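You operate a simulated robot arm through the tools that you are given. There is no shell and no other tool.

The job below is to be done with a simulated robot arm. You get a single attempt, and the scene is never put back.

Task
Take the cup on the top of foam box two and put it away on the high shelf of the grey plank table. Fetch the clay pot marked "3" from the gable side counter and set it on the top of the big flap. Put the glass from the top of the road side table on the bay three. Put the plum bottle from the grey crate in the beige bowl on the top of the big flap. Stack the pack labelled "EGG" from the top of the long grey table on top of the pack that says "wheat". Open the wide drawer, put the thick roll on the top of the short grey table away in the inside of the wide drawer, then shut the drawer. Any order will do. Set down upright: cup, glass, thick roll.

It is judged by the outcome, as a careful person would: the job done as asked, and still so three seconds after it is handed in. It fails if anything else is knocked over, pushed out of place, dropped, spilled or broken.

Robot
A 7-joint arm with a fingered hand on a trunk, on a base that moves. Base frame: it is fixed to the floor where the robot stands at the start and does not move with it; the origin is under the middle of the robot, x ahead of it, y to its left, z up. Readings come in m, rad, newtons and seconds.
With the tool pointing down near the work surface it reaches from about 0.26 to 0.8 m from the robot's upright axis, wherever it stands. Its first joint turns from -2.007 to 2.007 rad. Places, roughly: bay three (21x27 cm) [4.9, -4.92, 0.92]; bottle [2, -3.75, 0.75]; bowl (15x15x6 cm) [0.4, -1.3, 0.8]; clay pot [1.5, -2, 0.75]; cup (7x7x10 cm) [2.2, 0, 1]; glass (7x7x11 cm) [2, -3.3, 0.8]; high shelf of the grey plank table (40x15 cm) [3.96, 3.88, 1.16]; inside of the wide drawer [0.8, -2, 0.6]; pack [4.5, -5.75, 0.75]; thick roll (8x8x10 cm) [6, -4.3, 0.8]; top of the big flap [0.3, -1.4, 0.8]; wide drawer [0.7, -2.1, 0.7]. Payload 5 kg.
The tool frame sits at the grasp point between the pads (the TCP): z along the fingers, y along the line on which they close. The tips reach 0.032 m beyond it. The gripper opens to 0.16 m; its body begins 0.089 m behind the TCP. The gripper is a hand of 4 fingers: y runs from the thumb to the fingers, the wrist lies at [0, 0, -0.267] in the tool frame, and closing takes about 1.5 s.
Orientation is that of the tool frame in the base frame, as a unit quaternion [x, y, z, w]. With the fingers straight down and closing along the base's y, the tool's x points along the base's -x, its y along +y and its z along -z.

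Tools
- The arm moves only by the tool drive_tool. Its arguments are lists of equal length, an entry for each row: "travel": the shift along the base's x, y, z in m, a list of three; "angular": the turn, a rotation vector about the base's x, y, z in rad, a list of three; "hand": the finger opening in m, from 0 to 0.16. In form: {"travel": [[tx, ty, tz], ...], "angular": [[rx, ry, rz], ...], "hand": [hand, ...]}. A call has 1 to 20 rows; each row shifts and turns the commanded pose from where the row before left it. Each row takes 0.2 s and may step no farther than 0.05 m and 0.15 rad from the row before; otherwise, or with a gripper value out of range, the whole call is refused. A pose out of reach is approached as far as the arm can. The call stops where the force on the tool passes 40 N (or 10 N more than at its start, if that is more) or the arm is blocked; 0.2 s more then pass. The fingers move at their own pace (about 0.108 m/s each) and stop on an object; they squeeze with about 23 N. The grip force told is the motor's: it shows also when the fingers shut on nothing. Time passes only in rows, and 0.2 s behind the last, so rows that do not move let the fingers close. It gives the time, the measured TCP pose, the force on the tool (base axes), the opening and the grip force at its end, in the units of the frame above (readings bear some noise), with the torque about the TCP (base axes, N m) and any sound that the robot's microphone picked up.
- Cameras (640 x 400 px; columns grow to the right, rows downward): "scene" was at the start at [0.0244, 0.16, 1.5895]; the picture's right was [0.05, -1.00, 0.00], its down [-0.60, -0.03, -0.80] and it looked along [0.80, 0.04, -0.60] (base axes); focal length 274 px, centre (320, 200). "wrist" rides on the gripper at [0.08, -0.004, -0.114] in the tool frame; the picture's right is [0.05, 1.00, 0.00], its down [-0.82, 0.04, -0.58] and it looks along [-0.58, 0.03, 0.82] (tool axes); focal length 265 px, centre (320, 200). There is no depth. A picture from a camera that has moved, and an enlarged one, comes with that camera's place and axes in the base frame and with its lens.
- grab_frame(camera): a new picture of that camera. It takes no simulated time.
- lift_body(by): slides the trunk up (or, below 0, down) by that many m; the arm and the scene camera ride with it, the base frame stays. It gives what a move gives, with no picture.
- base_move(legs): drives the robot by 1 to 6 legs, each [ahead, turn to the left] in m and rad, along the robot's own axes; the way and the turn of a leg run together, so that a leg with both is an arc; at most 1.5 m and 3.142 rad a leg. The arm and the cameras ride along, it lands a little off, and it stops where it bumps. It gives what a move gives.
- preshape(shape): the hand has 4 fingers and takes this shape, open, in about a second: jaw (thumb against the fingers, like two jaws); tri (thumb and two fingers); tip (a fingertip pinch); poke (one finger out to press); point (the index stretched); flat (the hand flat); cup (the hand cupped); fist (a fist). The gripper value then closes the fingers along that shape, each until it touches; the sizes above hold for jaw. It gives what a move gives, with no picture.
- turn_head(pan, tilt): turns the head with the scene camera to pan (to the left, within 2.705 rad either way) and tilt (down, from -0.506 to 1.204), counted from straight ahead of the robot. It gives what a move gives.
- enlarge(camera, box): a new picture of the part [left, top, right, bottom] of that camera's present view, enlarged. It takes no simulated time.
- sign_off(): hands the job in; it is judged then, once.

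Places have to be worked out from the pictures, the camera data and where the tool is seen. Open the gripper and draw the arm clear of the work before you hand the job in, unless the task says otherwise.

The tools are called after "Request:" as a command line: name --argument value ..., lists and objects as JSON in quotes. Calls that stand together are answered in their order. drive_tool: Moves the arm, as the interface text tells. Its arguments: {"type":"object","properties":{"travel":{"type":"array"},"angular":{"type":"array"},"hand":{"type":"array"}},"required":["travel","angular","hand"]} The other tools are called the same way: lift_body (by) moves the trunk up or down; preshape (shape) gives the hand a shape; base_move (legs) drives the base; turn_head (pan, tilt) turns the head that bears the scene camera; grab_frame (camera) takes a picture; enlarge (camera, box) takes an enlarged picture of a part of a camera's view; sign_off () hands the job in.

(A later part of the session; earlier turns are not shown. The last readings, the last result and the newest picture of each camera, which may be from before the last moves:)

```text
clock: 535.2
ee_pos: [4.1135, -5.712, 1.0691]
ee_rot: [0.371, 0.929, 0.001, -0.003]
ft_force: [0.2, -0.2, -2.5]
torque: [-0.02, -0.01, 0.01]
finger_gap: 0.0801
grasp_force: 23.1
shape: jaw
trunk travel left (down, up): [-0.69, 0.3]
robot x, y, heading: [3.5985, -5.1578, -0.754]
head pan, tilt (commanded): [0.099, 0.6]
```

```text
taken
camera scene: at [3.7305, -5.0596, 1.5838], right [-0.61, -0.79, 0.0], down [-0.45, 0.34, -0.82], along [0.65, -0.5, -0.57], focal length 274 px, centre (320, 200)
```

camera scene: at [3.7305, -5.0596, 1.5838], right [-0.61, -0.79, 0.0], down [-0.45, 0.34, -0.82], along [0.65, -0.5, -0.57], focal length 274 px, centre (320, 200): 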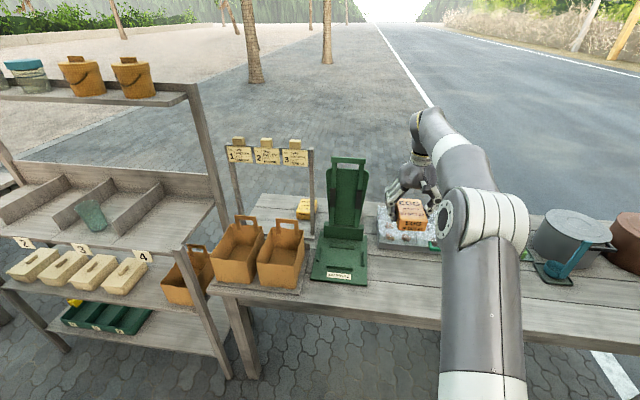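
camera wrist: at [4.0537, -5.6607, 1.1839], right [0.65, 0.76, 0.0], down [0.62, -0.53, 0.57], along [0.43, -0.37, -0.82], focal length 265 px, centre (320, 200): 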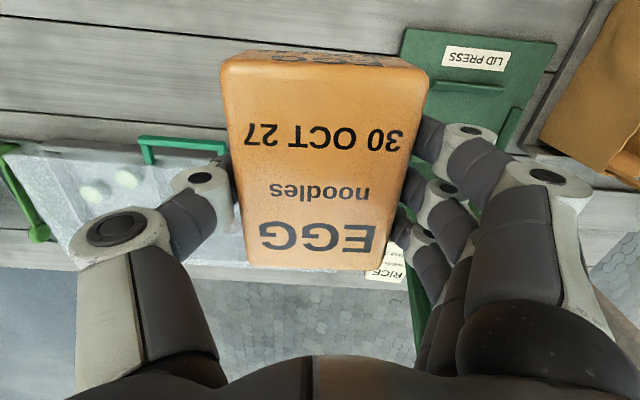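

EGG is lifted cleanly. I'll draw the arm in and look to my right for the best way around to the back of the long table.

Request:
drive_tool --travel '[[-0.033, 0.032, 0.01], [-0.033, 0.032, 0.01], [-0.033, 0.032, 0.01], [-0.033, 0.032, 0.01], [-0.033, 0.032, 0.01], [0, 0, 0]]' --angular '[[0, 0, 0], [0, 0, 0], [0, 0, 0], [0, 0, 0], [0, 0, 0], [0, 0, 0]]' --hand '[0.04, 0.04, 0.04, 0.04, 0.04, 0.04]'

Request:
lift_body --by 0.15

Request:
turn_head --pan -1.1 --tilt 0.5

Request:
grab_frame --camera "scene"

Request:
turn_head --pan -1.9 --tilt 0.6

Request:
grab_frame --camera "scene"

```text
clock: 536.6
ee_pos: [3.9487, -5.5521, 1.1219]
ee_rot: [0.371, 0.929, 0.0, -0.004]
ft_force: [-0.2, 0.2, -1.7]
torque: [-0.01, -0.01, 0.03]
finger_gap: 0.0803
grasp_force: 22.5
shape: jaw
trunk travel left (down, up): [-0.69, 0.3]
robot x, y, heading: [3.5992, -5.1613, -0.757]
head pan, tilt (commanded): [0.099, 0.6]
```

```text
clock: 538.3
ee_pos: [3.9493, -5.5504, 1.2718]
ee_rot: [0.37, 0.929, 0.0, -0.004]
ft_force: [0.6, -0.1, -2.8]
torque: [0.0, -0.01, -0.01]
finger_gap: 0.0801
grasp_force: 23.3
shape: jaw
trunk travel left (down, up): [-0.84, 0.15]
robot x, y, heading: [3.5959, -5.1572, -0.754]
head pan, tilt (commanded): [0.099, 0.6]
```

```text
clock: 539.7
ee_pos: [3.9482, -5.5514, 1.2729]
ee_rot: [0.371, 0.929, 0.001, -0.004]
ft_force: [0.2, 0.4, -2.1]
torque: [-0.01, 0.0, -0.02]
finger_gap: 0.0804
grasp_force: 22.9
shape: jaw
trunk travel left (down, up): [-0.84, 0.15]
robot x, y, heading: [3.5977, -5.1568, -0.754]
head pan, tilt (commanded): [-1.1, 0.499]
```

```text
taken
camera scene: at [3.6349, -5.093, 1.7429], right [-0.96, 0.28, 0.0], down [0.13, 0.46, -0.88], along [-0.25, -0.84, -0.48], focal length 274 px, centre (320, 200)
```

scene: 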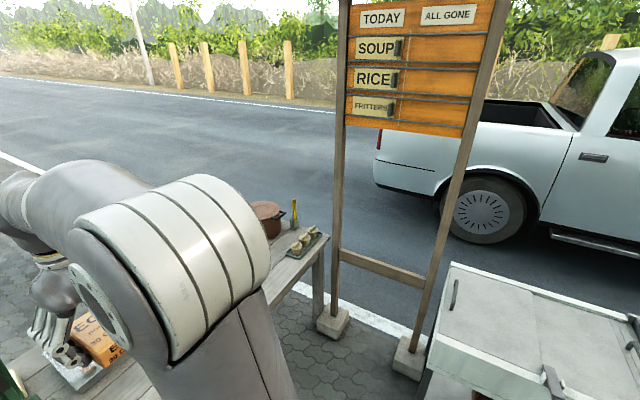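

```text
clock: 540.9
ee_pos: [3.9494, -5.5511, 1.2718]
ee_rot: [0.37, 0.929, 0.0, -0.004]
ft_force: [0.0, 0.1, -2.0]
torque: [0.01, 0.01, 0.0]
finger_gap: 0.0801
grasp_force: 23.3
shape: jaw
trunk travel left (down, up): [-0.84, 0.15]
robot x, y, heading: [3.5964, -5.1581, -0.758]
head pan, tilt (commanded): [-1.901, 0.6]
```

```text
taken
camera scene: at [3.5822, -5.047, 1.7338], right [-0.47, 0.88, 0.0], down [0.5, 0.26, -0.83], along [-0.73, -0.39, -0.56], focal length 274 px, centre (320, 200)
```

scene: 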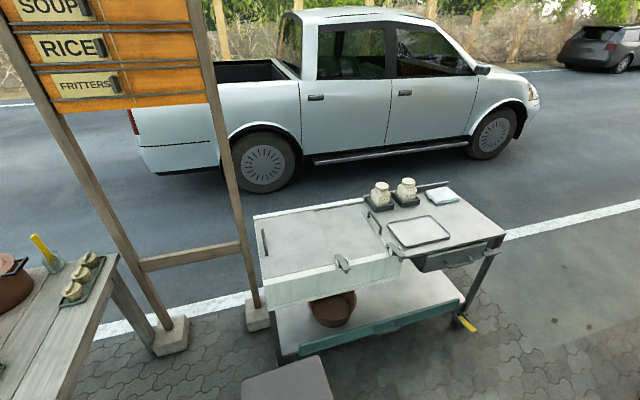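

The menu board closes the gap beside the steel table, so the only way round is back through the corridor and along the road. I'll retrace my path in reverse.

Request:
base_move --legs '[[0, -0.02], [-1.22, 0], [0, 0.63]]'

Request:
turn_head --pan -1.4 --tilt 0.7

Request:
grab_frame --camera "scene"

```text
clock: 549.1
ee_pos: [3.2233, -4.4175, 1.2721]
ee_rot: [0.063, 0.998, -0.001, -0.003]
ft_force: [0.5, 0.4, -2.0]
torque: [-0.01, 0.04, 0.02]
finger_gap: 0.0804
grasp_force: 23.5
shape: jaw
trunk travel left (down, up): [-0.84, 0.15]
robot x, y, heading: [2.7092, -4.313, -0.123]
head pan, tilt (commanded): [-1.901, 0.6]
```

```text
clock: 550.1
ee_pos: [3.2234, -4.417, 1.2724]
ee_rot: [0.062, 0.998, -0.001, -0.003]
ft_force: [-0.7, -0.5, -2.3]
torque: [0.0, 0.0, -0.02]
finger_gap: 0.0802
grasp_force: 23.1
shape: jaw
trunk travel left (down, up): [-0.84, 0.15]
robot x, y, heading: [2.7112, -4.3074, -0.122]
head pan, tilt (commanded): [-1.4, 0.7]
```

```text
taken
camera scene: at [2.67, -4.2316, 1.7252], right [-1.0, -0.05, 0.0], down [-0.03, 0.64, -0.77], along [0.04, -0.76, -0.64], focal length 274 px, centre (320, 200)
```

scene: 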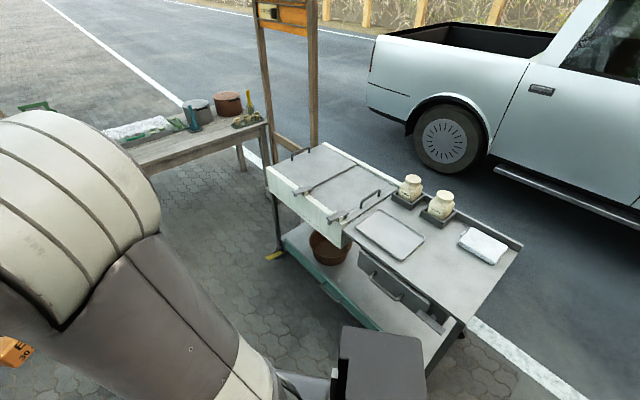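

I now estimate my base reaches about 0.39 m on its right side, which explains the earlier touch. I'll shift a bit away from the steel table and back through the middle of the gap, perpendicular to it.

Request:
base_move --legs '[[0, 0.907], [0.17, 0], [0, -0.743]]'

Request:
base_move --legs '[[-0.65, 0]]'

```text
clock: 555.8
ee_pos: [3.3568, -4.2228, 1.2718]
ee_rot: [-0.011, 1.0, 0.0, -0.003]
ft_force: [0.3, -0.7, -2.4]
torque: [0.01, -0.02, -0.02]
finger_gap: 0.0803
grasp_force: 22.8
shape: jaw
trunk travel left (down, up): [-0.84, 0.15]
robot x, y, heading: [2.8309, -4.191, 0.02]
head pan, tilt (commanded): [-1.4, 0.7]
```

```text
clock: 559.4
ee_pos: [2.6983, -4.2398, 1.2708]
ee_rot: [-0.013, 1.0, 0.0, -0.003]
ft_force: [-0.9, -0.9, -2.1]
torque: [0.0, -0.03, -0.01]
finger_gap: 0.0803
grasp_force: 22.8
shape: jaw
trunk travel left (down, up): [-0.84, 0.15]
robot x, y, heading: [2.1767, -4.2114, 0.028]
head pan, tilt (commanded): [-1.4, 0.7]
```

I'm halfway through the gap without contact. I'll continue backing out to the road.

Request:
base_move --legs '[[-0.7, 0]]'

Request:
turn_head --pan -0.9 --tilt 0.4

Request:
grab_frame --camera "scene"

```text
clock: 563.2
ee_pos: [2.0059, -4.2613, 1.2724]
ee_rot: [-0.005, 1.0, -0.002, -0.003]
ft_force: [-1.2, -0.7, -2.4]
torque: [-0.01, -0.03, 0.02]
finger_gap: 0.0802
grasp_force: 23.3
shape: jaw
trunk travel left (down, up): [-0.84, 0.15]
robot x, y, heading: [1.4851, -4.2187, 0.012]
head pan, tilt (commanded): [-1.4, 0.7]
```

```text
clock: 564.1
ee_pos: [2.0063, -4.2615, 1.2723]
ee_rot: [-0.004, 1.0, -0.001, -0.003]
ft_force: [-0.5, -0.8, -1.2]
torque: [0.01, -0.01, 0.05]
finger_gap: 0.0799
grasp_force: 22.5
shape: jaw
trunk travel left (down, up): [-0.84, 0.15]
robot x, y, heading: [1.4837, -4.2218, 0.014]
head pan, tilt (commanded): [-0.901, 0.4]
```

```text
taken
camera scene: at [1.4762, -4.1388, 1.752], right [-0.78, -0.63, 0.0], down [-0.25, 0.3, -0.92], along [0.58, -0.72, -0.39], focal length 274 px, centre (320, 200)
```

scene: 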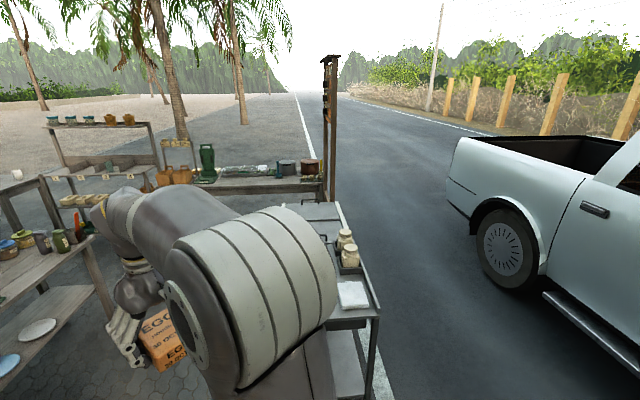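

I'm out on the road side and the lane past the steel table is free. I'll drive around to the back of the long table.

Request:
base_move --legs '[[0, -1.882], [1.2, 0], [0, 1.083], [1.2, 0], [1.2, 0], [1.0, 0]]'

Request:
turn_head --pan 1.0 --tilt 0.4

Request:
grab_frame --camera "scene"

```text
clock: 593.4
ee_pos: [3.8799, -8.1114, 1.2719]
ee_rot: [0.373, 0.928, 0.001, -0.003]
ft_force: [1.0, 0.0, -2.2]
torque: [-0.01, 0.0, -0.01]
finger_gap: 0.0801
grasp_force: 23.1
shape: jaw
trunk travel left (down, up): [-0.84, 0.15]
robot x, y, heading: [3.5359, -7.7148, -0.761]
head pan, tilt (commanded): [-0.901, 0.4]
```

```text
clock: 595.2
ee_pos: [3.8786, -8.1105, 1.2729]
ee_rot: [0.373, 0.928, 0.001, -0.003]
ft_force: [0.1, -1.0, -2.3]
torque: [0.02, 0.02, 0.01]
finger_gap: 0.0802
grasp_force: 22.9
shape: jaw
trunk travel left (down, up): [-0.84, 0.15]
robot x, y, heading: [3.5303, -7.7128, -0.762]
head pan, tilt (commanded): [1.0, 0.4]
```

```text
taken
camera scene: at [3.6841, -7.5414, 1.752], right [0.24, -0.97, 0.0], down [-0.38, -0.09, -0.92], along [0.9, 0.22, -0.39], focal length 274 px, centre (320, 200)
```

scene: 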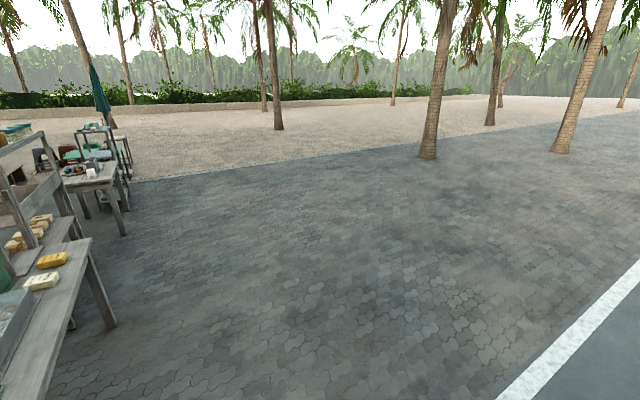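

The area behind the long table is open, and I can see the WHEAT pack at about (4.63,-5.67). I'll drive up behind it and face it.

Request:
base_move --legs '[[0, 1.547], [1.1, 0], [1.09, 0], [0, 1.571]]'

Request:
turn_head --pan 0.1 --tilt 0.6

Request:
grab_frame --camera "scene"

Request:
grab_frame --camera "wrist"

```text
clock: 613.7
ee_pos: [4.7318, -5.755, 1.2719]
ee_rot: [0.925, -0.379, 0.004, 0.002]
ft_force: [-0.2, -0.5, -1.9]
torque: [0.01, 0.01, 0.04]
finger_gap: 0.0804
grasp_force: 23.4
shape: jaw
trunk travel left (down, up): [-0.84, 0.15]
robot x, y, heading: [5.0724, -6.154, 2.37]
head pan, tilt (commanded): [1.0, 0.4]
```

```text
clock: 614.9
ee_pos: [4.7311, -5.7551, 1.2715]
ee_rot: [0.926, -0.378, 0.005, 0.0]
ft_force: [0.8, 0.3, -1.8]
torque: [-0.03, 0.02, -0.01]
finger_gap: 0.0802
grasp_force: 23.1
shape: jaw
trunk travel left (down, up): [-0.84, 0.15]
robot x, y, heading: [5.0728, -6.1542, 2.371]
head pan, tilt (commanded): [0.099, 0.6]
```

```text
taken
camera scene: at [4.9361, -6.2526, 1.7338], right [0.62, 0.78, 0.0], down [0.44, -0.35, -0.83], along [-0.65, 0.51, -0.56], focal length 274 px, centre (320, 200)
```

scene: 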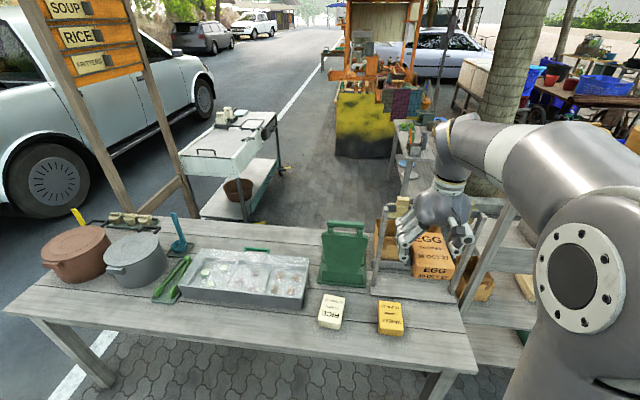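

```text
taken
camera wrist: at [4.7908, -5.8073, 1.3862], right [-0.66, -0.75, 0.0], down [-0.61, 0.54, 0.57], along [-0.43, 0.38, -0.82], focal length 265 px, centre (320, 200)
```

wrist: 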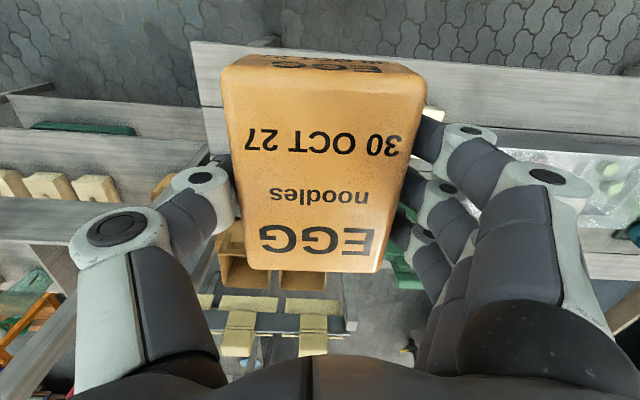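

WHEAT and RICE are clearly visible from behind. I'll zoom in to fix WHEAT's position and orientation.

Request:
enlarge --camera "scene" --box '[310, 220, 470, 360]'

Request:
enlarge --camera "scene" --box '[360, 290, 420, 345]'

```text
2.86 times, centred on (390, 290) of scene
camera zoom: at [4.9361, -6.2526, 1.7338], right [0.62, 0.78, 0.0], down [0.44, -0.35, -0.83], along [-0.65, 0.51, -0.56], focal length 781 px, centre (120, -57)
```

zoom: 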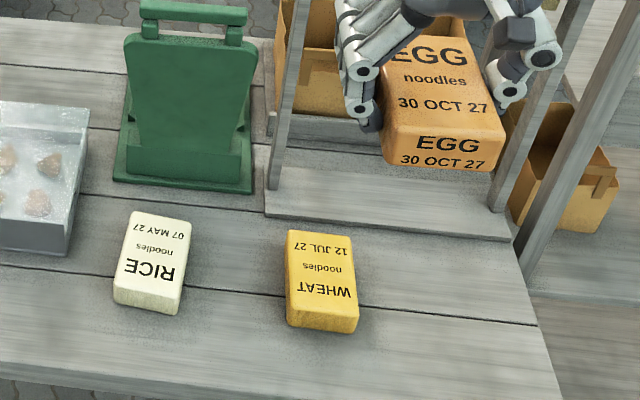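

```text
7.27 times, centred on (390, 318) of scene
camera zoom: at [4.9361, -6.2526, 1.7338], right [0.62, 0.78, 0.0], down [0.44, -0.35, -0.83], along [-0.65, 0.51, -0.56], focal length 1989 px, centre (-189, -654)
```

zoom: 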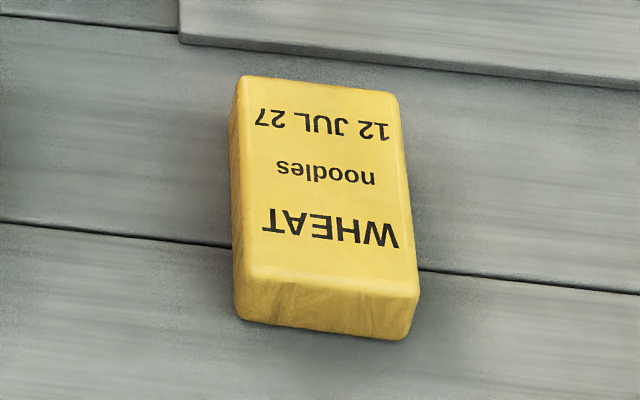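

WHEAT's centre is at (4.629,-5.668), aligned with my hand within 2°. I'll bring EGG over it and lower with the trunk.

Request:
drive_tool --travel '[[-0.0255, 0.0218, 0], [-0.0255, 0.0218, 0], [-0.0255, 0.0218, 0], [-0.0256, 0.0217, 0], [0, 0, 0]]' --angular '[[0, 0, -0.01], [0, 0, -0.01], [0, 0, -0.01], [0, 0, 0], [0, 0, 0]]' --hand '[0.04, 0.04, 0.04, 0.04, 0.04]'

Request:
lift_body --by -0.25

Request:
grab_frame --camera "scene"

Request:
grab_frame --camera "wrist"

```text
clock: 616.1
ee_pos: [4.6289, -5.6672, 1.2736]
ee_rot: [0.92, -0.392, 0.003, 0.0]
ft_force: [0.3, -0.2, -2.9]
torque: [0.0, -0.01, 0.02]
finger_gap: 0.0803
grasp_force: 23.0
shape: jaw
trunk travel left (down, up): [-0.84, 0.15]
robot x, y, heading: [5.0734, -6.1527, 2.374]
head pan, tilt (commanded): [0.099, 0.6]
```

```text
clock: 618.7
ee_pos: [4.6301, -5.6661, 1.0228]
ee_rot: [0.92, -0.393, 0.003, 0.001]
ft_force: [-1.8, 0.4, -2.0]
torque: [0.0, 0.01, 0.04]
finger_gap: 0.0801
grasp_force: 22.6
shape: jaw
trunk travel left (down, up): [-0.59, 0.4]
robot x, y, heading: [5.0775, -6.1542, 2.361]
head pan, tilt (commanded): [0.099, 0.6]
```

```text
taken
camera scene: at [4.9363, -6.2526, 1.4838], right [0.62, 0.78, 0.0], down [0.44, -0.35, -0.82], along [-0.64, 0.51, -0.57], focal length 274 px, centre (320, 200)
```

scene: 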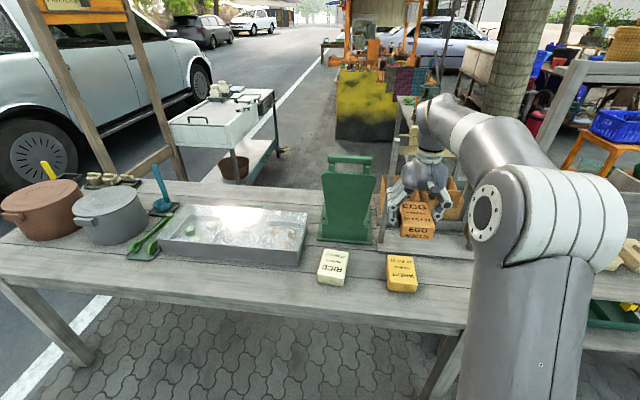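

```text
taken
camera wrist: at [4.6875, -5.7211, 1.1369], right [-0.69, -0.73, 0.0], down [-0.6, 0.56, 0.57], along [-0.42, 0.39, -0.82], focal length 265 px, centre (320, 200)
```

wrist: 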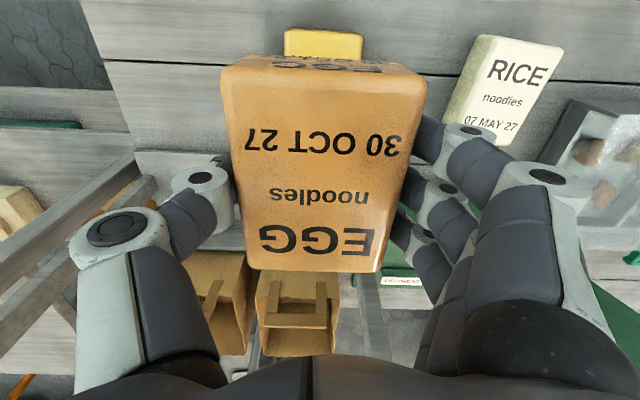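

EGG is above WHEAT within about 1 cm. I'll nudge half a centimetre toward me and lower in stages.

Request:
drive_tool --travel '[[0.0035, -0.0035, -0.03], [0, 0, -0.04], [0, 0, -0.04], [0, 0, -0.03], [0, 0, 0]]' --angular '[[0, 0, 0], [0, 0, 0], [0, 0, 0], [0, 0, 0], [0, 0, 0]]' --hand '[0.04, 0.04, 0.04, 0.04, 0.04]'

Request:
enlarge --camera "scene" --box '[350, 180, 460, 300]'

Request:
grab_frame --camera "wrist"

```text
clock: 619.9
ee_pos: [4.6334, -5.6711, 0.8828]
ee_rot: [0.92, -0.392, 0.004, 0.001]
ft_force: [1.0, 0.6, -2.6]
torque: [0.0, -0.04, 0.01]
finger_gap: 0.0802
grasp_force: 23.5
shape: jaw
trunk travel left (down, up): [-0.59, 0.4]
robot x, y, heading: [5.0728, -6.1554, 2.367]
head pan, tilt (commanded): [0.099, 0.6]
```

```text
3.33 times, centred on (405, 240) of scene
camera zoom: at [4.9361, -6.2524, 1.4838], right [0.62, 0.78, 0.0], down [0.44, -0.35, -0.82], along [-0.64, 0.51, -0.57], focal length 912 px, centre (37, 67)
```

zoom: 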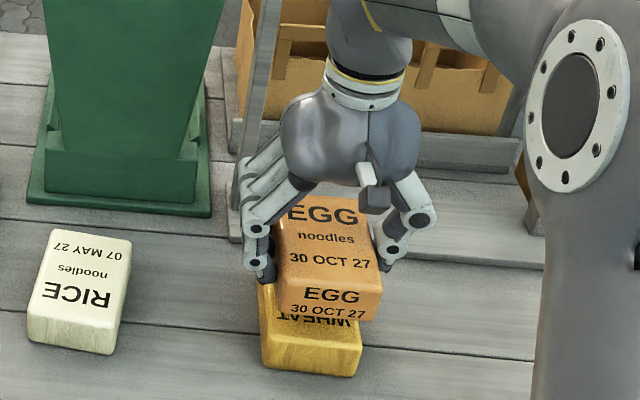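

```text
taken
camera wrist: at [4.6914, -5.7256, 0.9964], right [-0.69, -0.73, 0.0], down [-0.6, 0.56, 0.57], along [-0.42, 0.39, -0.82], focal length 265 px, centre (320, 200)
```

wrist: 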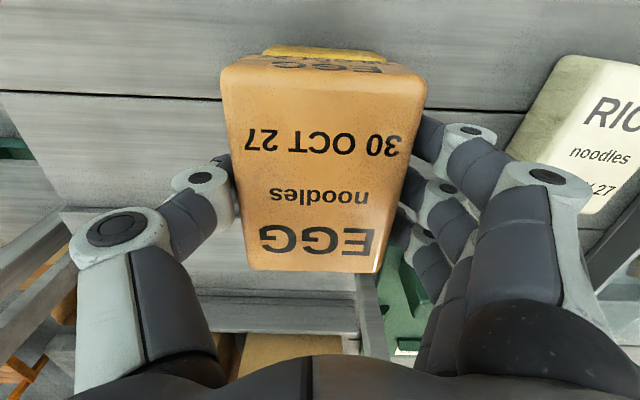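

EGG is about 4 cm above WHEAT and nearly aligned. I'll shift 4 mm sideways and lower in small steps to contact.

Request:
drive_tool --travel '[[-0.003, -0.003, -0.008], [0, 0, -0.008], [0, 0, -0.008], [0, 0, 0]]' --angular '[[0, 0, 0], [0, 0, 0], [0, 0, 0], [0, 0, 0]]' --hand '[0.04, 0.04, 0.04, 0.04]'

Request:
drive_tool --travel '[[0, 0, -0.004], [0, 0, -0.004], [0, 0, 0]]' --angular '[[0, 0, 0], [0, 0, 0], [0, 0, 0]]' --hand '[0.04, 0.04, 0.04]'

Request:
enlarge --camera "scene" --box '[350, 180, 460, 300]'

```text
clock: 620.9
ee_pos: [4.6301, -5.6738, 0.8587]
ee_rot: [0.92, -0.392, 0.004, 0.0]
ft_force: [-0.6, 0.3, -2.1]
torque: [0.01, 0.02, -0.01]
finger_gap: 0.0799
grasp_force: 23.1
shape: jaw
trunk travel left (down, up): [-0.59, 0.4]
robot x, y, heading: [5.0711, -6.1547, 2.366]
head pan, tilt (commanded): [0.099, 0.6]
```

```text
clock: 621.7
ee_pos: [4.6302, -5.6731, 0.8494]
ee_rot: [0.92, -0.392, 0.004, 0.0]
ft_force: [0.5, -1.2, -3.1]
torque: [-0.01, 0.0, -0.02]
finger_gap: 0.08
grasp_force: 23.1
shape: jaw
trunk travel left (down, up): [-0.59, 0.4]
robot x, y, heading: [5.0734, -6.1546, 2.367]
head pan, tilt (commanded): [0.099, 0.6]
```

```text
3.33 times, centred on (405, 240) of scene
camera zoom: at [4.9362, -6.2525, 1.4838], right [0.62, 0.78, 0.0], down [0.44, -0.35, -0.82], along [-0.64, 0.51, -0.57], focal length 912 px, centre (37, 67)
```

zoom: 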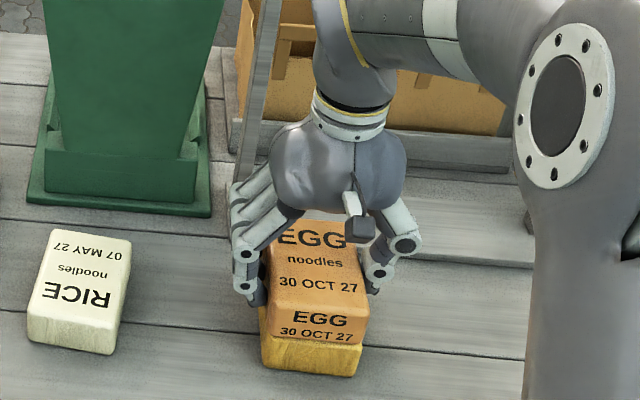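

EGG is almost resting on WHEAT and well aligned. I'll keep stepping down to contact.

Request:
drive_tool --travel '[[0, 0, -0.003], [0, 0, -0.003], [0, 0, 0]]' --angular '[[0, 0, 0], [0, 0, 0], [0, 0, 0]]' --hand '[0.04, 0.04, 0.04]'

Request:
drive_tool --travel '[[0, 0, -0.003], [0, 0, 0]]' --angular '[[0, 0, 0], [0, 0, 0]]' --hand '[0.04, 0.04]'

```text
clock: 622.5
ee_pos: [4.6301, -5.6736, 0.8471]
ee_rot: [0.92, -0.392, 0.001, 0.0]
ft_force: [-2.6, -0.6, 17.2]
torque: [-0.12, 0.08, 0.01]
finger_gap: 0.08
grasp_force: 23.1
shape: jaw
trunk travel left (down, up): [-0.59, 0.4]
robot x, y, heading: [5.0755, -6.1531, 2.369]
head pan, tilt (commanded): [0.099, 0.6]
```

```text
clock: 623.1
ee_pos: [4.6304, -5.6731, 0.8436]
ee_rot: [0.92, -0.392, 0.0, 0.0]
ft_force: [-2.9, 1.7, 38.7]
torque: [-0.02, 0.16, -0.01]
finger_gap: 0.0795
grasp_force: 23.5
shape: jaw
trunk travel left (down, up): [-0.59, 0.4]
robot x, y, heading: [5.0769, -6.1527, 2.371]
head pan, tilt (commanded): [0.099, 0.6]
```

Contact is firm. I'll ease up 4 mm and open the fingers.

Request:
drive_tool --travel '[[0, 0, 0.004], [0, 0, 0], [0, 0, 0], [0, 0, 0], [0, 0, 0]]' --angular '[[0, 0, 0], [0, 0, 0], [0, 0, 0], [0, 0, 0], [0, 0, 0]]' --hand '[0.04, 0.07, 0.1, 0.11, 0.11]'

Request:
grab_frame --camera "wrist"

Request:
enlarge --camera "scene" --box '[350, 180, 460, 300]'

```text
clock: 624.3
ee_pos: [4.631, -5.6752, 0.845]
ee_rot: [0.92, -0.392, 0.004, 0.0]
ft_force: [0.1, 0.3, -0.5]
torque: [-0.03, -0.01, 0.0]
finger_gap: 0.1098
grasp_force: 0.1
shape: jaw
trunk travel left (down, up): [-0.59, 0.4]
robot x, y, heading: [5.0741, -6.1521, 2.364]
head pan, tilt (commanded): [0.099, 0.6]
```

```text
taken
camera wrist: at [4.6881, -5.7281, 0.959], right [-0.69, -0.73, 0.0], down [-0.6, 0.56, 0.57], along [-0.41, 0.39, -0.82], focal length 265 px, centre (320, 200)
```

wrist: 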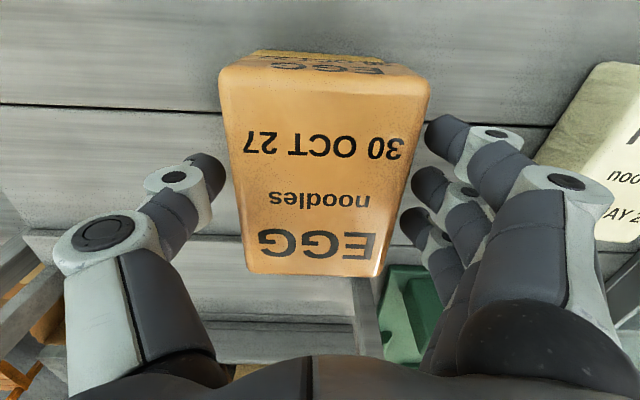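

```text
3.33 times, centred on (405, 240) of scene
camera zoom: at [4.9364, -6.2527, 1.4837], right [0.62, 0.78, 0.0], down [0.44, -0.35, -0.83], along [-0.64, 0.52, -0.56], focal length 912 px, centre (37, 67)
```

zoom: 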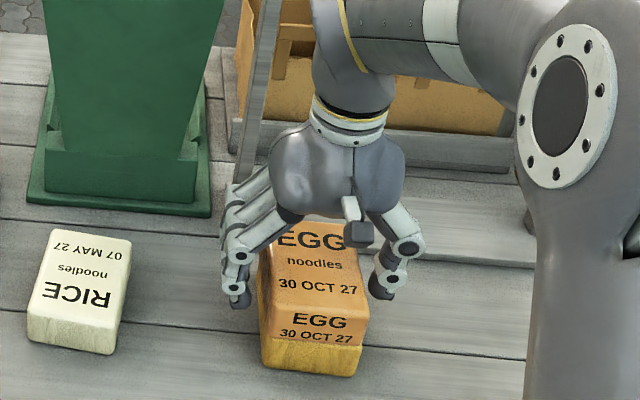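

EGG rests neatly on WHEAT. I'll rise straight up and draw back.

Request:
drive_tool --travel '[[0, 0, 0.02], [0, 0, 0.04], [0, 0, 0.04], [0, 0, 0.04], [0.02, -0.02, 0.03], [0.025, -0.025, 0.02], [0.025, -0.025, 0], [0.025, -0.025, 0], [0, 0, 0]]' --angular '[[0, 0, 0], [0, 0, 0], [0, 0, 0], [0, 0, 0], [0, 0, 0], [0, 0, 0], [0, 0, 0], [0, 0, 0], [0, 0, 0]]' --hand '[0.11, 0.11, 0.11, 0.11, 0.11, 0.11, 0.11, 0.11, 0.11]'

Request:
grab_frame --camera "scene"

Request:
turn_head --pan -1.1 --tilt 0.45

Request:
grab_frame --camera "scene"

```text
clock: 626.3
ee_pos: [4.7225, -5.769, 1.0356]
ee_rot: [0.92, -0.393, 0.003, 0.0]
ft_force: [0.0, -0.1, -0.1]
torque: [-0.02, 0.0, -0.01]
finger_gap: 0.1097
grasp_force: 0.0
shape: jaw
trunk travel left (down, up): [-0.59, 0.4]
robot x, y, heading: [5.0729, -6.1558, 2.368]
head pan, tilt (commanded): [0.099, 0.6]
```

```text
taken
camera scene: at [4.9365, -6.2528, 1.4838], right [0.62, 0.78, 0.0], down [0.44, -0.35, -0.83], along [-0.64, 0.52, -0.56], focal length 274 px, centre (320, 200)
```

scene: 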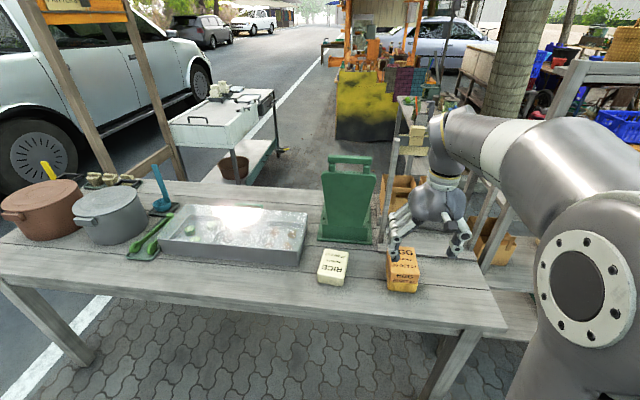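

```text
clock: 627.7
ee_pos: [4.7237, -5.7682, 1.0345]
ee_rot: [0.92, -0.392, 0.003, 0.001]
ft_force: [-0.2, 0.4, -0.6]
torque: [-0.02, -0.01, 0.0]
finger_gap: 0.1097
grasp_force: 0.0
shape: jaw
trunk travel left (down, up): [-0.59, 0.4]
robot x, y, heading: [5.0735, -6.1582, 2.369]
head pan, tilt (commanded): [-1.1, 0.45]
```

```text
taken
camera scene: at [5.0327, -6.2201, 1.4973], right [0.95, -0.3, 0.0], down [-0.13, -0.42, -0.9], along [0.27, 0.86, -0.44], focal length 274 px, centre (320, 200)
```

scene: 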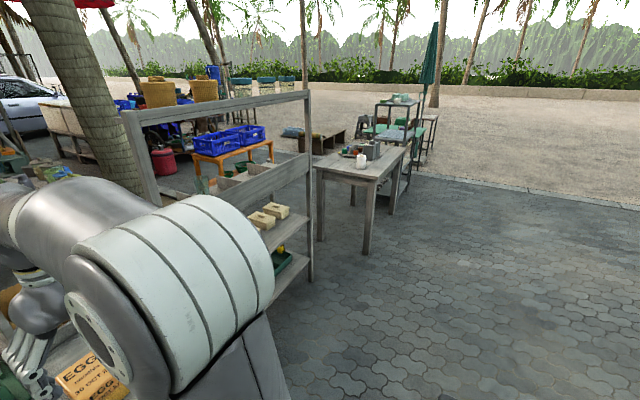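

EGG is stacked on WHEAT. The roll is visible on the short grey table at about (6.02,-4.23), which I can reach from this back side. I'll drive there.

Request:
base_move --legs '[[0, -1.584], [1.0, 0], [1.0, 0], [0, 1.571]]'

Request:
turn_head --pan 0.1 --tilt 0.65

Request:
grab_frame --camera "scene"

Request:
grab_frame --camera "wrist"

```text
clock: 645.4
ee_pos: [6.0923, -4.3206, 1.0356]
ee_rot: [0.928, -0.371, 0.003, 0.001]
ft_force: [-0.3, 0.0, 0.0]
torque: [-0.04, 0.0, -0.02]
finger_gap: 0.1097
grasp_force: 0.1
shape: jaw
trunk travel left (down, up): [-0.59, 0.4]
robot x, y, heading: [6.4604, -4.6927, 2.415]
head pan, tilt (commanded): [-1.1, 0.45]
```

```text
clock: 646.8
ee_pos: [6.0912, -4.3209, 1.0358]
ee_rot: [0.929, -0.37, 0.003, 0.001]
ft_force: [0.8, 0.3, -0.2]
torque: [0.01, 0.01, -0.03]
finger_gap: 0.1097
grasp_force: 0.0
shape: jaw
trunk travel left (down, up): [-0.59, 0.4]
robot x, y, heading: [6.4589, -4.6882, 2.416]
head pan, tilt (commanded): [0.099, 0.649]
```

```text
taken
camera scene: at [6.3288, -4.7962, 1.4795], right [0.59, 0.81, 0.0], down [0.49, -0.36, -0.8], along [-0.64, 0.47, -0.6], focal length 274 px, centre (320, 200)
```

scene: 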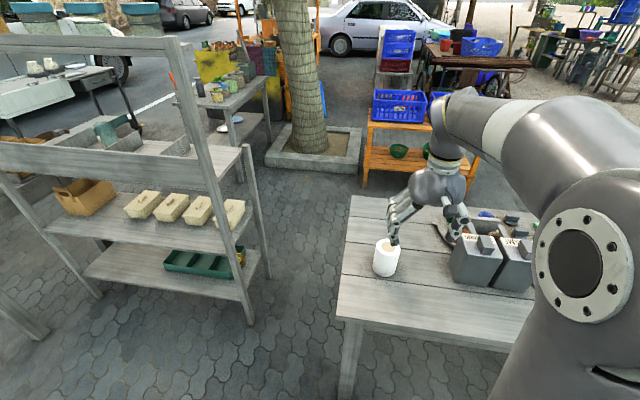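

```text
taken
camera wrist: at [6.153, -4.3726, 1.1494], right [-0.65, -0.76, 0.0], down [-0.62, 0.53, 0.57], along [-0.43, 0.37, -0.82], focal length 265 px, centre (320, 200)
```

wrist: 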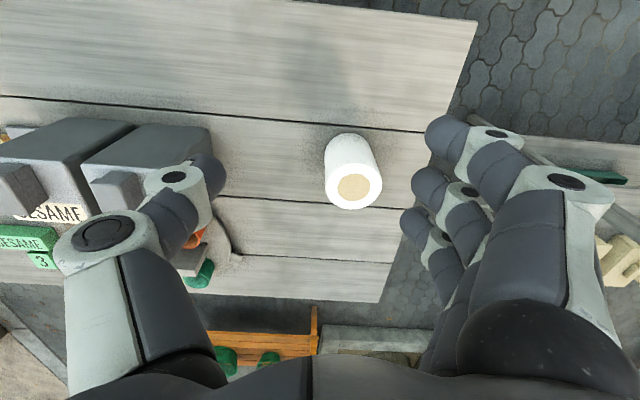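

The roll stands near the table's corner with a clear approach. I'll zoom in to measure its position.

Request:
enlarge --camera "wrist" --box '[280, 110, 430, 230]'

Request:
enlarge --camera "scene" --box '[340, 210, 440, 300]'

```text
3.33 times, centred on (355, 170) of wrist
camera zoom: at [6.153, -4.3726, 1.1494], right [-0.65, -0.76, 0.0], down [-0.62, 0.53, 0.57], along [-0.43, 0.37, -0.82], focal length 885 px, centre (203, 300)
```

zoom: 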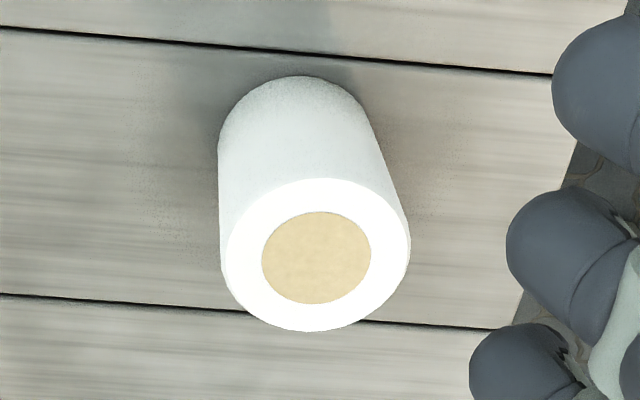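

```text
4.44 times, centred on (390, 255) of scene
camera zoom: at [6.3288, -4.7962, 1.4795], right [0.59, 0.81, 0.0], down [0.49, -0.36, -0.8], along [-0.64, 0.47, -0.6], focal length 1216 px, centre (9, -44)
```

zoom: 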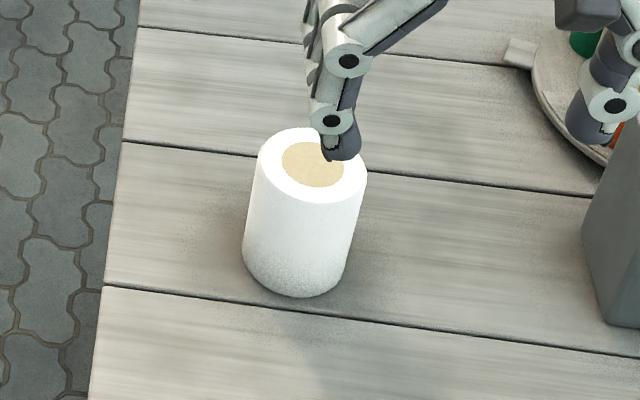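

The roll is at about (5.973,-4.281). I'll move over it and re-measure from above.

Request:
drive_tool --travel '[[-0.0393, 0.0133, 0], [-0.0393, 0.0133, 0], [-0.0394, 0.0133, 0], [0, 0, 0]]' --angular '[[0, 0, 0], [0, 0, 0], [0, 0, 0], [0, 0, 0]]' --hand '[0.14, 0.14, 0.14, 0.14]'

Request:
enlarge --camera "wrist" --box '[220, 20, 420, 180]'

Request:
grab_frame --camera "wrist"

```text
clock: 647.8
ee_pos: [5.976, -4.2811, 1.0349]
ee_rot: [0.928, -0.371, 0.003, 0.001]
ft_force: [-0.5, 0.1, -0.3]
torque: [-0.03, -0.01, -0.01]
finger_gap: 0.1401
grasp_force: 0.0
shape: jaw
trunk travel left (down, up): [-0.59, 0.4]
robot x, y, heading: [6.4622, -4.6882, 2.412]
head pan, tilt (commanded): [0.099, 0.649]
```

```text
2.50 times, centred on (320, 100) of wrist
camera zoom: at [6.0359, -4.3327, 1.1489], right [-0.65, -0.76, 0.0], down [-0.62, 0.53, 0.57], along [-0.43, 0.37, -0.82], focal length 664 px, centre (320, 450)
```

zoom: 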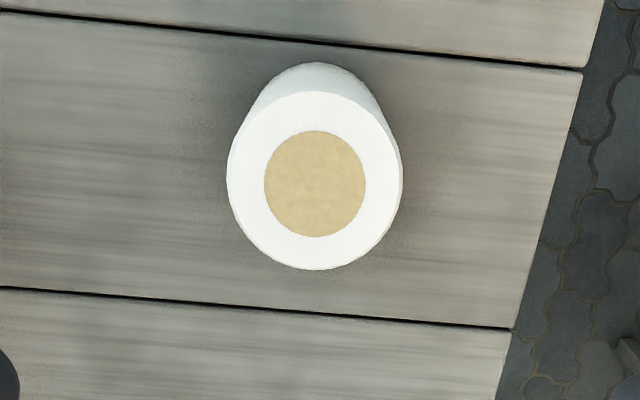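

```text
taken
camera wrist: at [6.0359, -4.3327, 1.1489], right [-0.65, -0.76, 0.0], down [-0.62, 0.53, 0.57], along [-0.43, 0.37, -0.82], focal length 265 px, centre (320, 200)
```

wrist: 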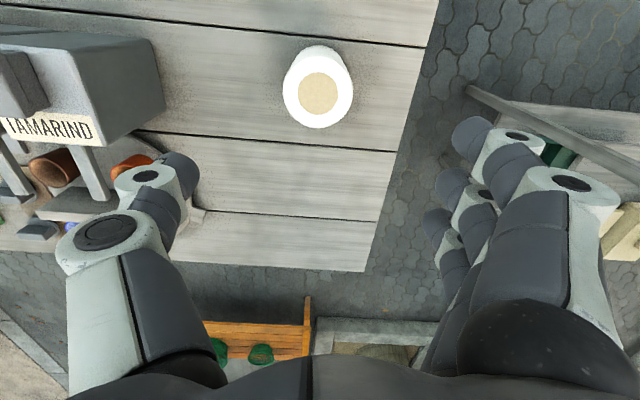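

The roll is centred within 1 cm. I'll adjust and descend 8 cm, then re-measure its size to confirm the height.

Request:
drive_tool --travel '[[0.005, -0.0048, -0.02], [0, 0, -0.03], [0, 0, -0.03], [0, 0, 0]]' --angular '[[0, 0, 0], [0, 0, 0], [0, 0, 0], [0, 0, 0]]' --hand '[0.14, 0.14, 0.14, 0.14]'

Request:
grab_frame --camera "wrist"

Request:
enlarge --camera "wrist" --box '[220, 40, 420, 200]'

```text
clock: 648.8
ee_pos: [5.9802, -4.2878, 0.9555]
ee_rot: [0.929, -0.37, 0.004, 0.0]
ft_force: [0.9, -0.3, 0.1]
torque: [0.01, -0.01, -0.02]
finger_gap: 0.14
grasp_force: 0.1
shape: jaw
trunk travel left (down, up): [-0.59, 0.4]
robot x, y, heading: [6.4584, -4.6873, 2.41]
head pan, tilt (commanded): [0.099, 0.649]
```

```text
taken
camera wrist: at [6.0402, -4.3382, 1.0697], right [-0.65, -0.76, 0.0], down [-0.62, 0.53, 0.57], along [-0.43, 0.37, -0.82], focal length 265 px, centre (320, 200)
```

wrist: 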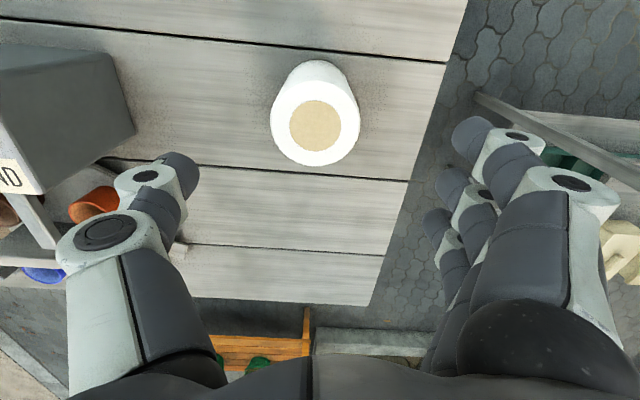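

```text
2.50 times, centred on (320, 120) of wrist
camera zoom: at [6.0402, -4.3382, 1.0697], right [-0.65, -0.76, 0.0], down [-0.62, 0.53, 0.57], along [-0.43, 0.37, -0.82], focal length 664 px, centre (320, 400)
```

zoom: 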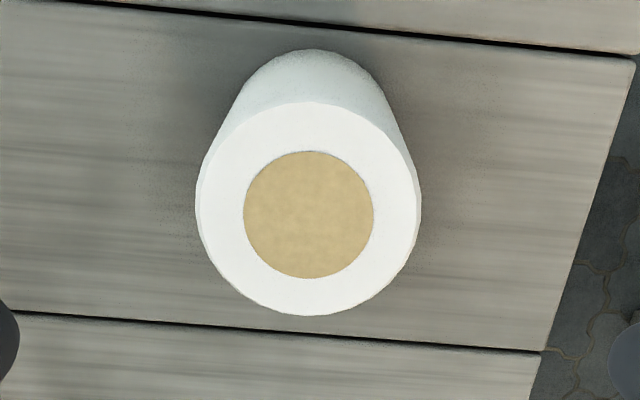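

The scale change gives a roll diameter of 7.5 cm with its top at z=0.8525, centred within 5 mm. I'll descend to mid-height and close.

Request:
drive_tool --travel '[[0.0056, 0, -0.03], [0, 0, -0.04], [0, 0, -0.04], [0, 0, -0.037], [0, 0, 0]]' --angular '[[0, 0, 0], [0, 0, 0], [0, 0, 0], [0, 0, 0], [0, 0, 0]]' --hand '[0.14, 0.14, 0.14, 0.14, 0.14]'

Request:
grab_frame --camera "wrist"

Request:
drive_tool --travel '[[0, 0, 0], [0, 0, 0], [0, 0, 0], [0, 0, 0], [0, 0, 0], [0, 0, 0], [0, 0, 0]]' --angular '[[0, 0, 0], [0, 0, 0], [0, 0, 0], [0, 0, 0], [0, 0, 0], [0, 0, 0], [0, 0, 0]]' --hand '[0.12, 0.1, 0.08, 0.06, 0.04, 0.04, 0.04]'

Request:
grab_frame --camera "wrist"

```text
clock: 650.0
ee_pos: [5.9831, -4.2847, 0.8081]
ee_rot: [0.929, -0.371, 0.004, 0.0]
ft_force: [0.4, 0.4, 0.1]
torque: [-0.02, 0.0, -0.01]
finger_gap: 0.1397
grasp_force: 0.1
shape: jaw
trunk travel left (down, up): [-0.59, 0.4]
robot x, y, heading: [6.4587, -4.6869, 2.413]
head pan, tilt (commanded): [0.099, 0.649]
```

```text
taken
camera wrist: at [6.0437, -4.3366, 0.9222], right [-0.65, -0.76, 0.0], down [-0.62, 0.53, 0.57], along [-0.43, 0.37, -0.82], focal length 265 px, centre (320, 200)
```

wrist: 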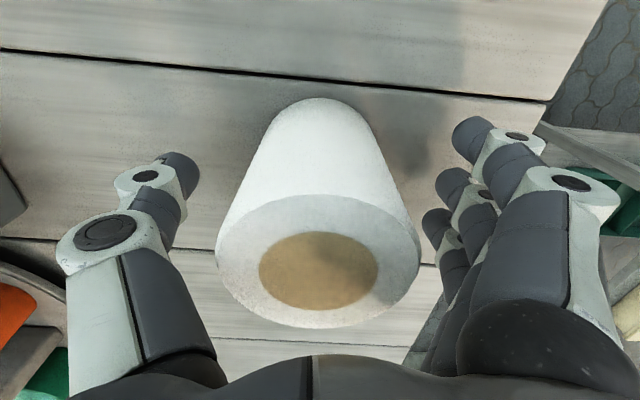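

```text
clock: 651.6
ee_pos: [5.9824, -4.2847, 0.8072]
ee_rot: [0.929, -0.371, 0.005, 0.0]
ft_force: [-0.5, 0.1, -0.6]
torque: [-0.01, 0.06, -0.01]
finger_gap: 0.0594
grasp_force: 23.0
shape: jaw
trunk travel left (down, up): [-0.59, 0.4]
robot x, y, heading: [6.4593, -4.6894, 2.411]
head pan, tilt (commanded): [0.099, 0.649]
```

```text
taken
camera wrist: at [6.0437, -4.3367, 0.9225], right [-0.65, -0.76, 0.0], down [-0.62, 0.53, 0.57], along [-0.43, 0.37, -0.82], focal length 265 px, centre (320, 200)
```

wrist: 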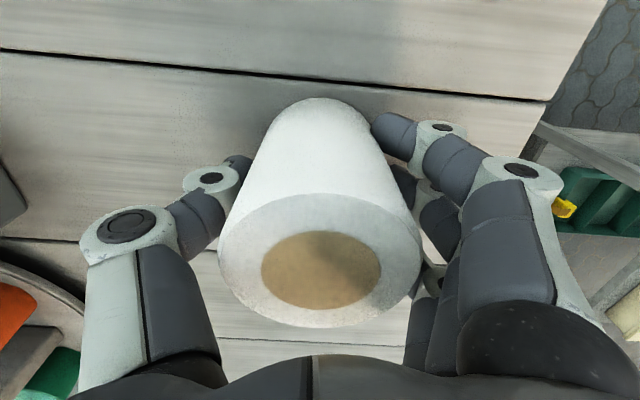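

The roll is gripped. I'll lift it straight up.

Request:
drive_tool --travel '[[0, 0, 0.01], [0, 0, 0.03], [0, 0, 0.04], [0, 0, 0.04], [0, 0, 0.04], [0, 0, 0.04], [0, 0, 0.04], [0, 0, 0]]' --angular '[[0, 0, 0], [0, 0, 0], [0, 0, 0], [0, 0, 0], [0, 0, 0], [0, 0, 0], [0, 0, 0], [0, 0, 0]]' --hand '[0.04, 0.04, 0.04, 0.04, 0.04, 0.04, 0.04, 0.04]'

Request:
grab_frame --camera "wrist"

Request:
grab_frame --camera "scene"

```text
clock: 653.4
ee_pos: [5.9846, -4.287, 1.0491]
ee_rot: [0.929, -0.371, 0.005, 0.0]
ft_force: [0.3, -0.1, -2.2]
torque: [0.01, 0.02, 0.01]
finger_gap: 0.059
grasp_force: 22.7
shape: jaw
trunk travel left (down, up): [-0.59, 0.4]
robot x, y, heading: [6.4606, -4.6908, 2.413]
head pan, tilt (commanded): [0.099, 0.649]
```

```text
taken
camera wrist: at [6.0465, -4.3382, 1.1631], right [-0.65, -0.76, 0.0], down [-0.62, 0.53, 0.57], along [-0.43, 0.37, -0.82], focal length 265 px, centre (320, 200)
```

wrist: 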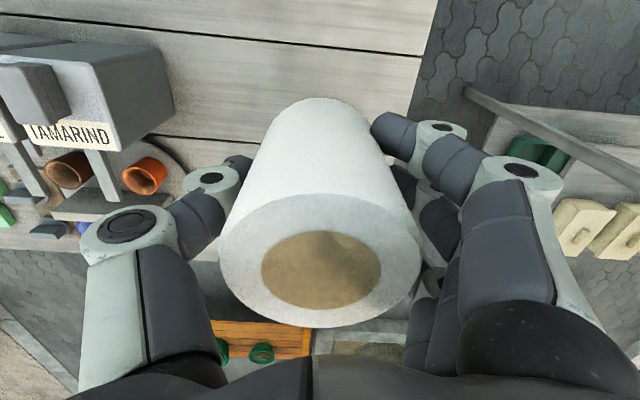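

```text
taken
camera scene: at [6.3287, -4.7963, 1.4795], right [0.59, 0.81, 0.0], down [0.49, -0.36, -0.8], along [-0.64, 0.47, -0.6], focal length 274 px, centre (320, 200)
```

scene: 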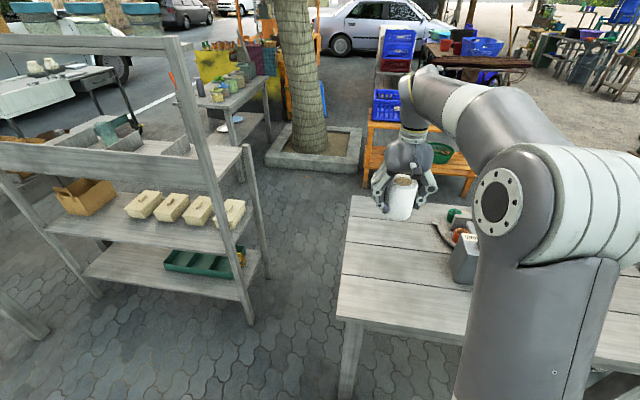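

The roll is lifted. I'll draw it in, raise it, and drive back around by the road toward the drawer.

Request:
drive_tool --travel '[[0.022, -0.02, 0.01], [0.022, -0.02, 0.01], [0.022, -0.02, 0.01], [0.022, -0.02, 0.01], [0, 0, 0]]' --angular '[[0, 0, 0], [0, 0, 0], [0, 0, 0], [0, 0, 0], [0, 0, 0]]' --hand '[0.04, 0.04, 0.04, 0.04, 0.04]'

Request:
lift_body --by 0.12

Request:
base_move --legs '[[-0.2, 0], [0, 1.514], [1.4, 0], [1.4, 0], [1.4, 0]]'

Request:
turn_head --pan -0.8 --tilt 0.4

Request:
grab_frame --camera "scene"

```text
clock: 654.6
ee_pos: [6.073, -4.367, 1.0872]
ee_rot: [0.928, -0.372, 0.004, 0.0]
ft_force: [0.6, 0.7, -1.5]
torque: [-0.02, 0.01, 0.01]
finger_gap: 0.0589
grasp_force: 22.8
shape: jaw
trunk travel left (down, up): [-0.59, 0.4]
robot x, y, heading: [6.4643, -4.6902, 2.418]
head pan, tilt (commanded): [0.099, 0.649]
```

```text
clock: 656.1
ee_pos: [6.0726, -4.3669, 1.2071]
ee_rot: [0.929, -0.371, 0.004, 0.0]
ft_force: [0.9, -0.5, -1.9]
torque: [0.0, 0.0, 0.0]
finger_gap: 0.0592
grasp_force: 23.1
shape: jaw
trunk travel left (down, up): [-0.71, 0.28]
robot x, y, heading: [6.4608, -4.689, 2.411]
head pan, tilt (commanded): [0.099, 0.649]
```

```text
clock: 681.0
ee_pos: [3.2124, -8.0677, 1.2069]
ee_rot: [0.936, 0.352, 0.003, -0.002]
ft_force: [0.9, -0.3, -1.1]
torque: [-0.03, 0.0, 0.03]
finger_gap: 0.059
grasp_force: 23.2
shape: jaw
trunk travel left (down, up): [-0.71, 0.28]
robot x, y, heading: [3.5703, -7.7098, -2.387]
head pan, tilt (commanded): [0.099, 0.649]
```

```text
clock: 682.2
ee_pos: [3.2123, -8.0667, 1.2083]
ee_rot: [0.936, 0.352, 0.003, -0.002]
ft_force: [0.1, -0.9, -1.3]
torque: [0.01, 0.0, 0.0]
finger_gap: 0.0591
grasp_force: 23.4
shape: jaw
trunk travel left (down, up): [-0.71, 0.28]
robot x, y, heading: [3.5686, -7.7084, -2.39]
head pan, tilt (commanded): [-0.799, 0.4]
```

```text
taken
camera scene: at [3.6259, -7.7805, 1.622], right [0.05, 1.0, 0.0], down [0.39, -0.02, -0.92], along [-0.92, 0.04, -0.39], focal length 274 px, centre (320, 200)
```

scene: 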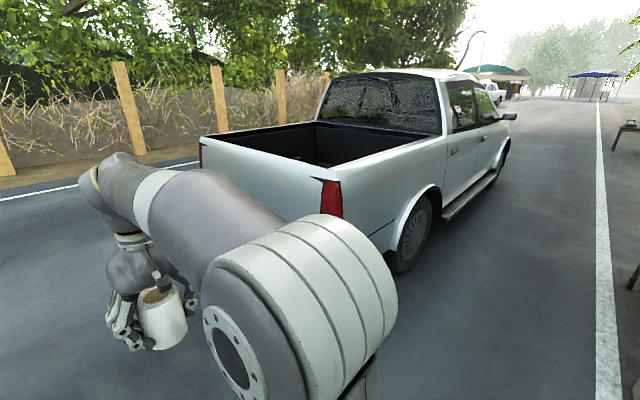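

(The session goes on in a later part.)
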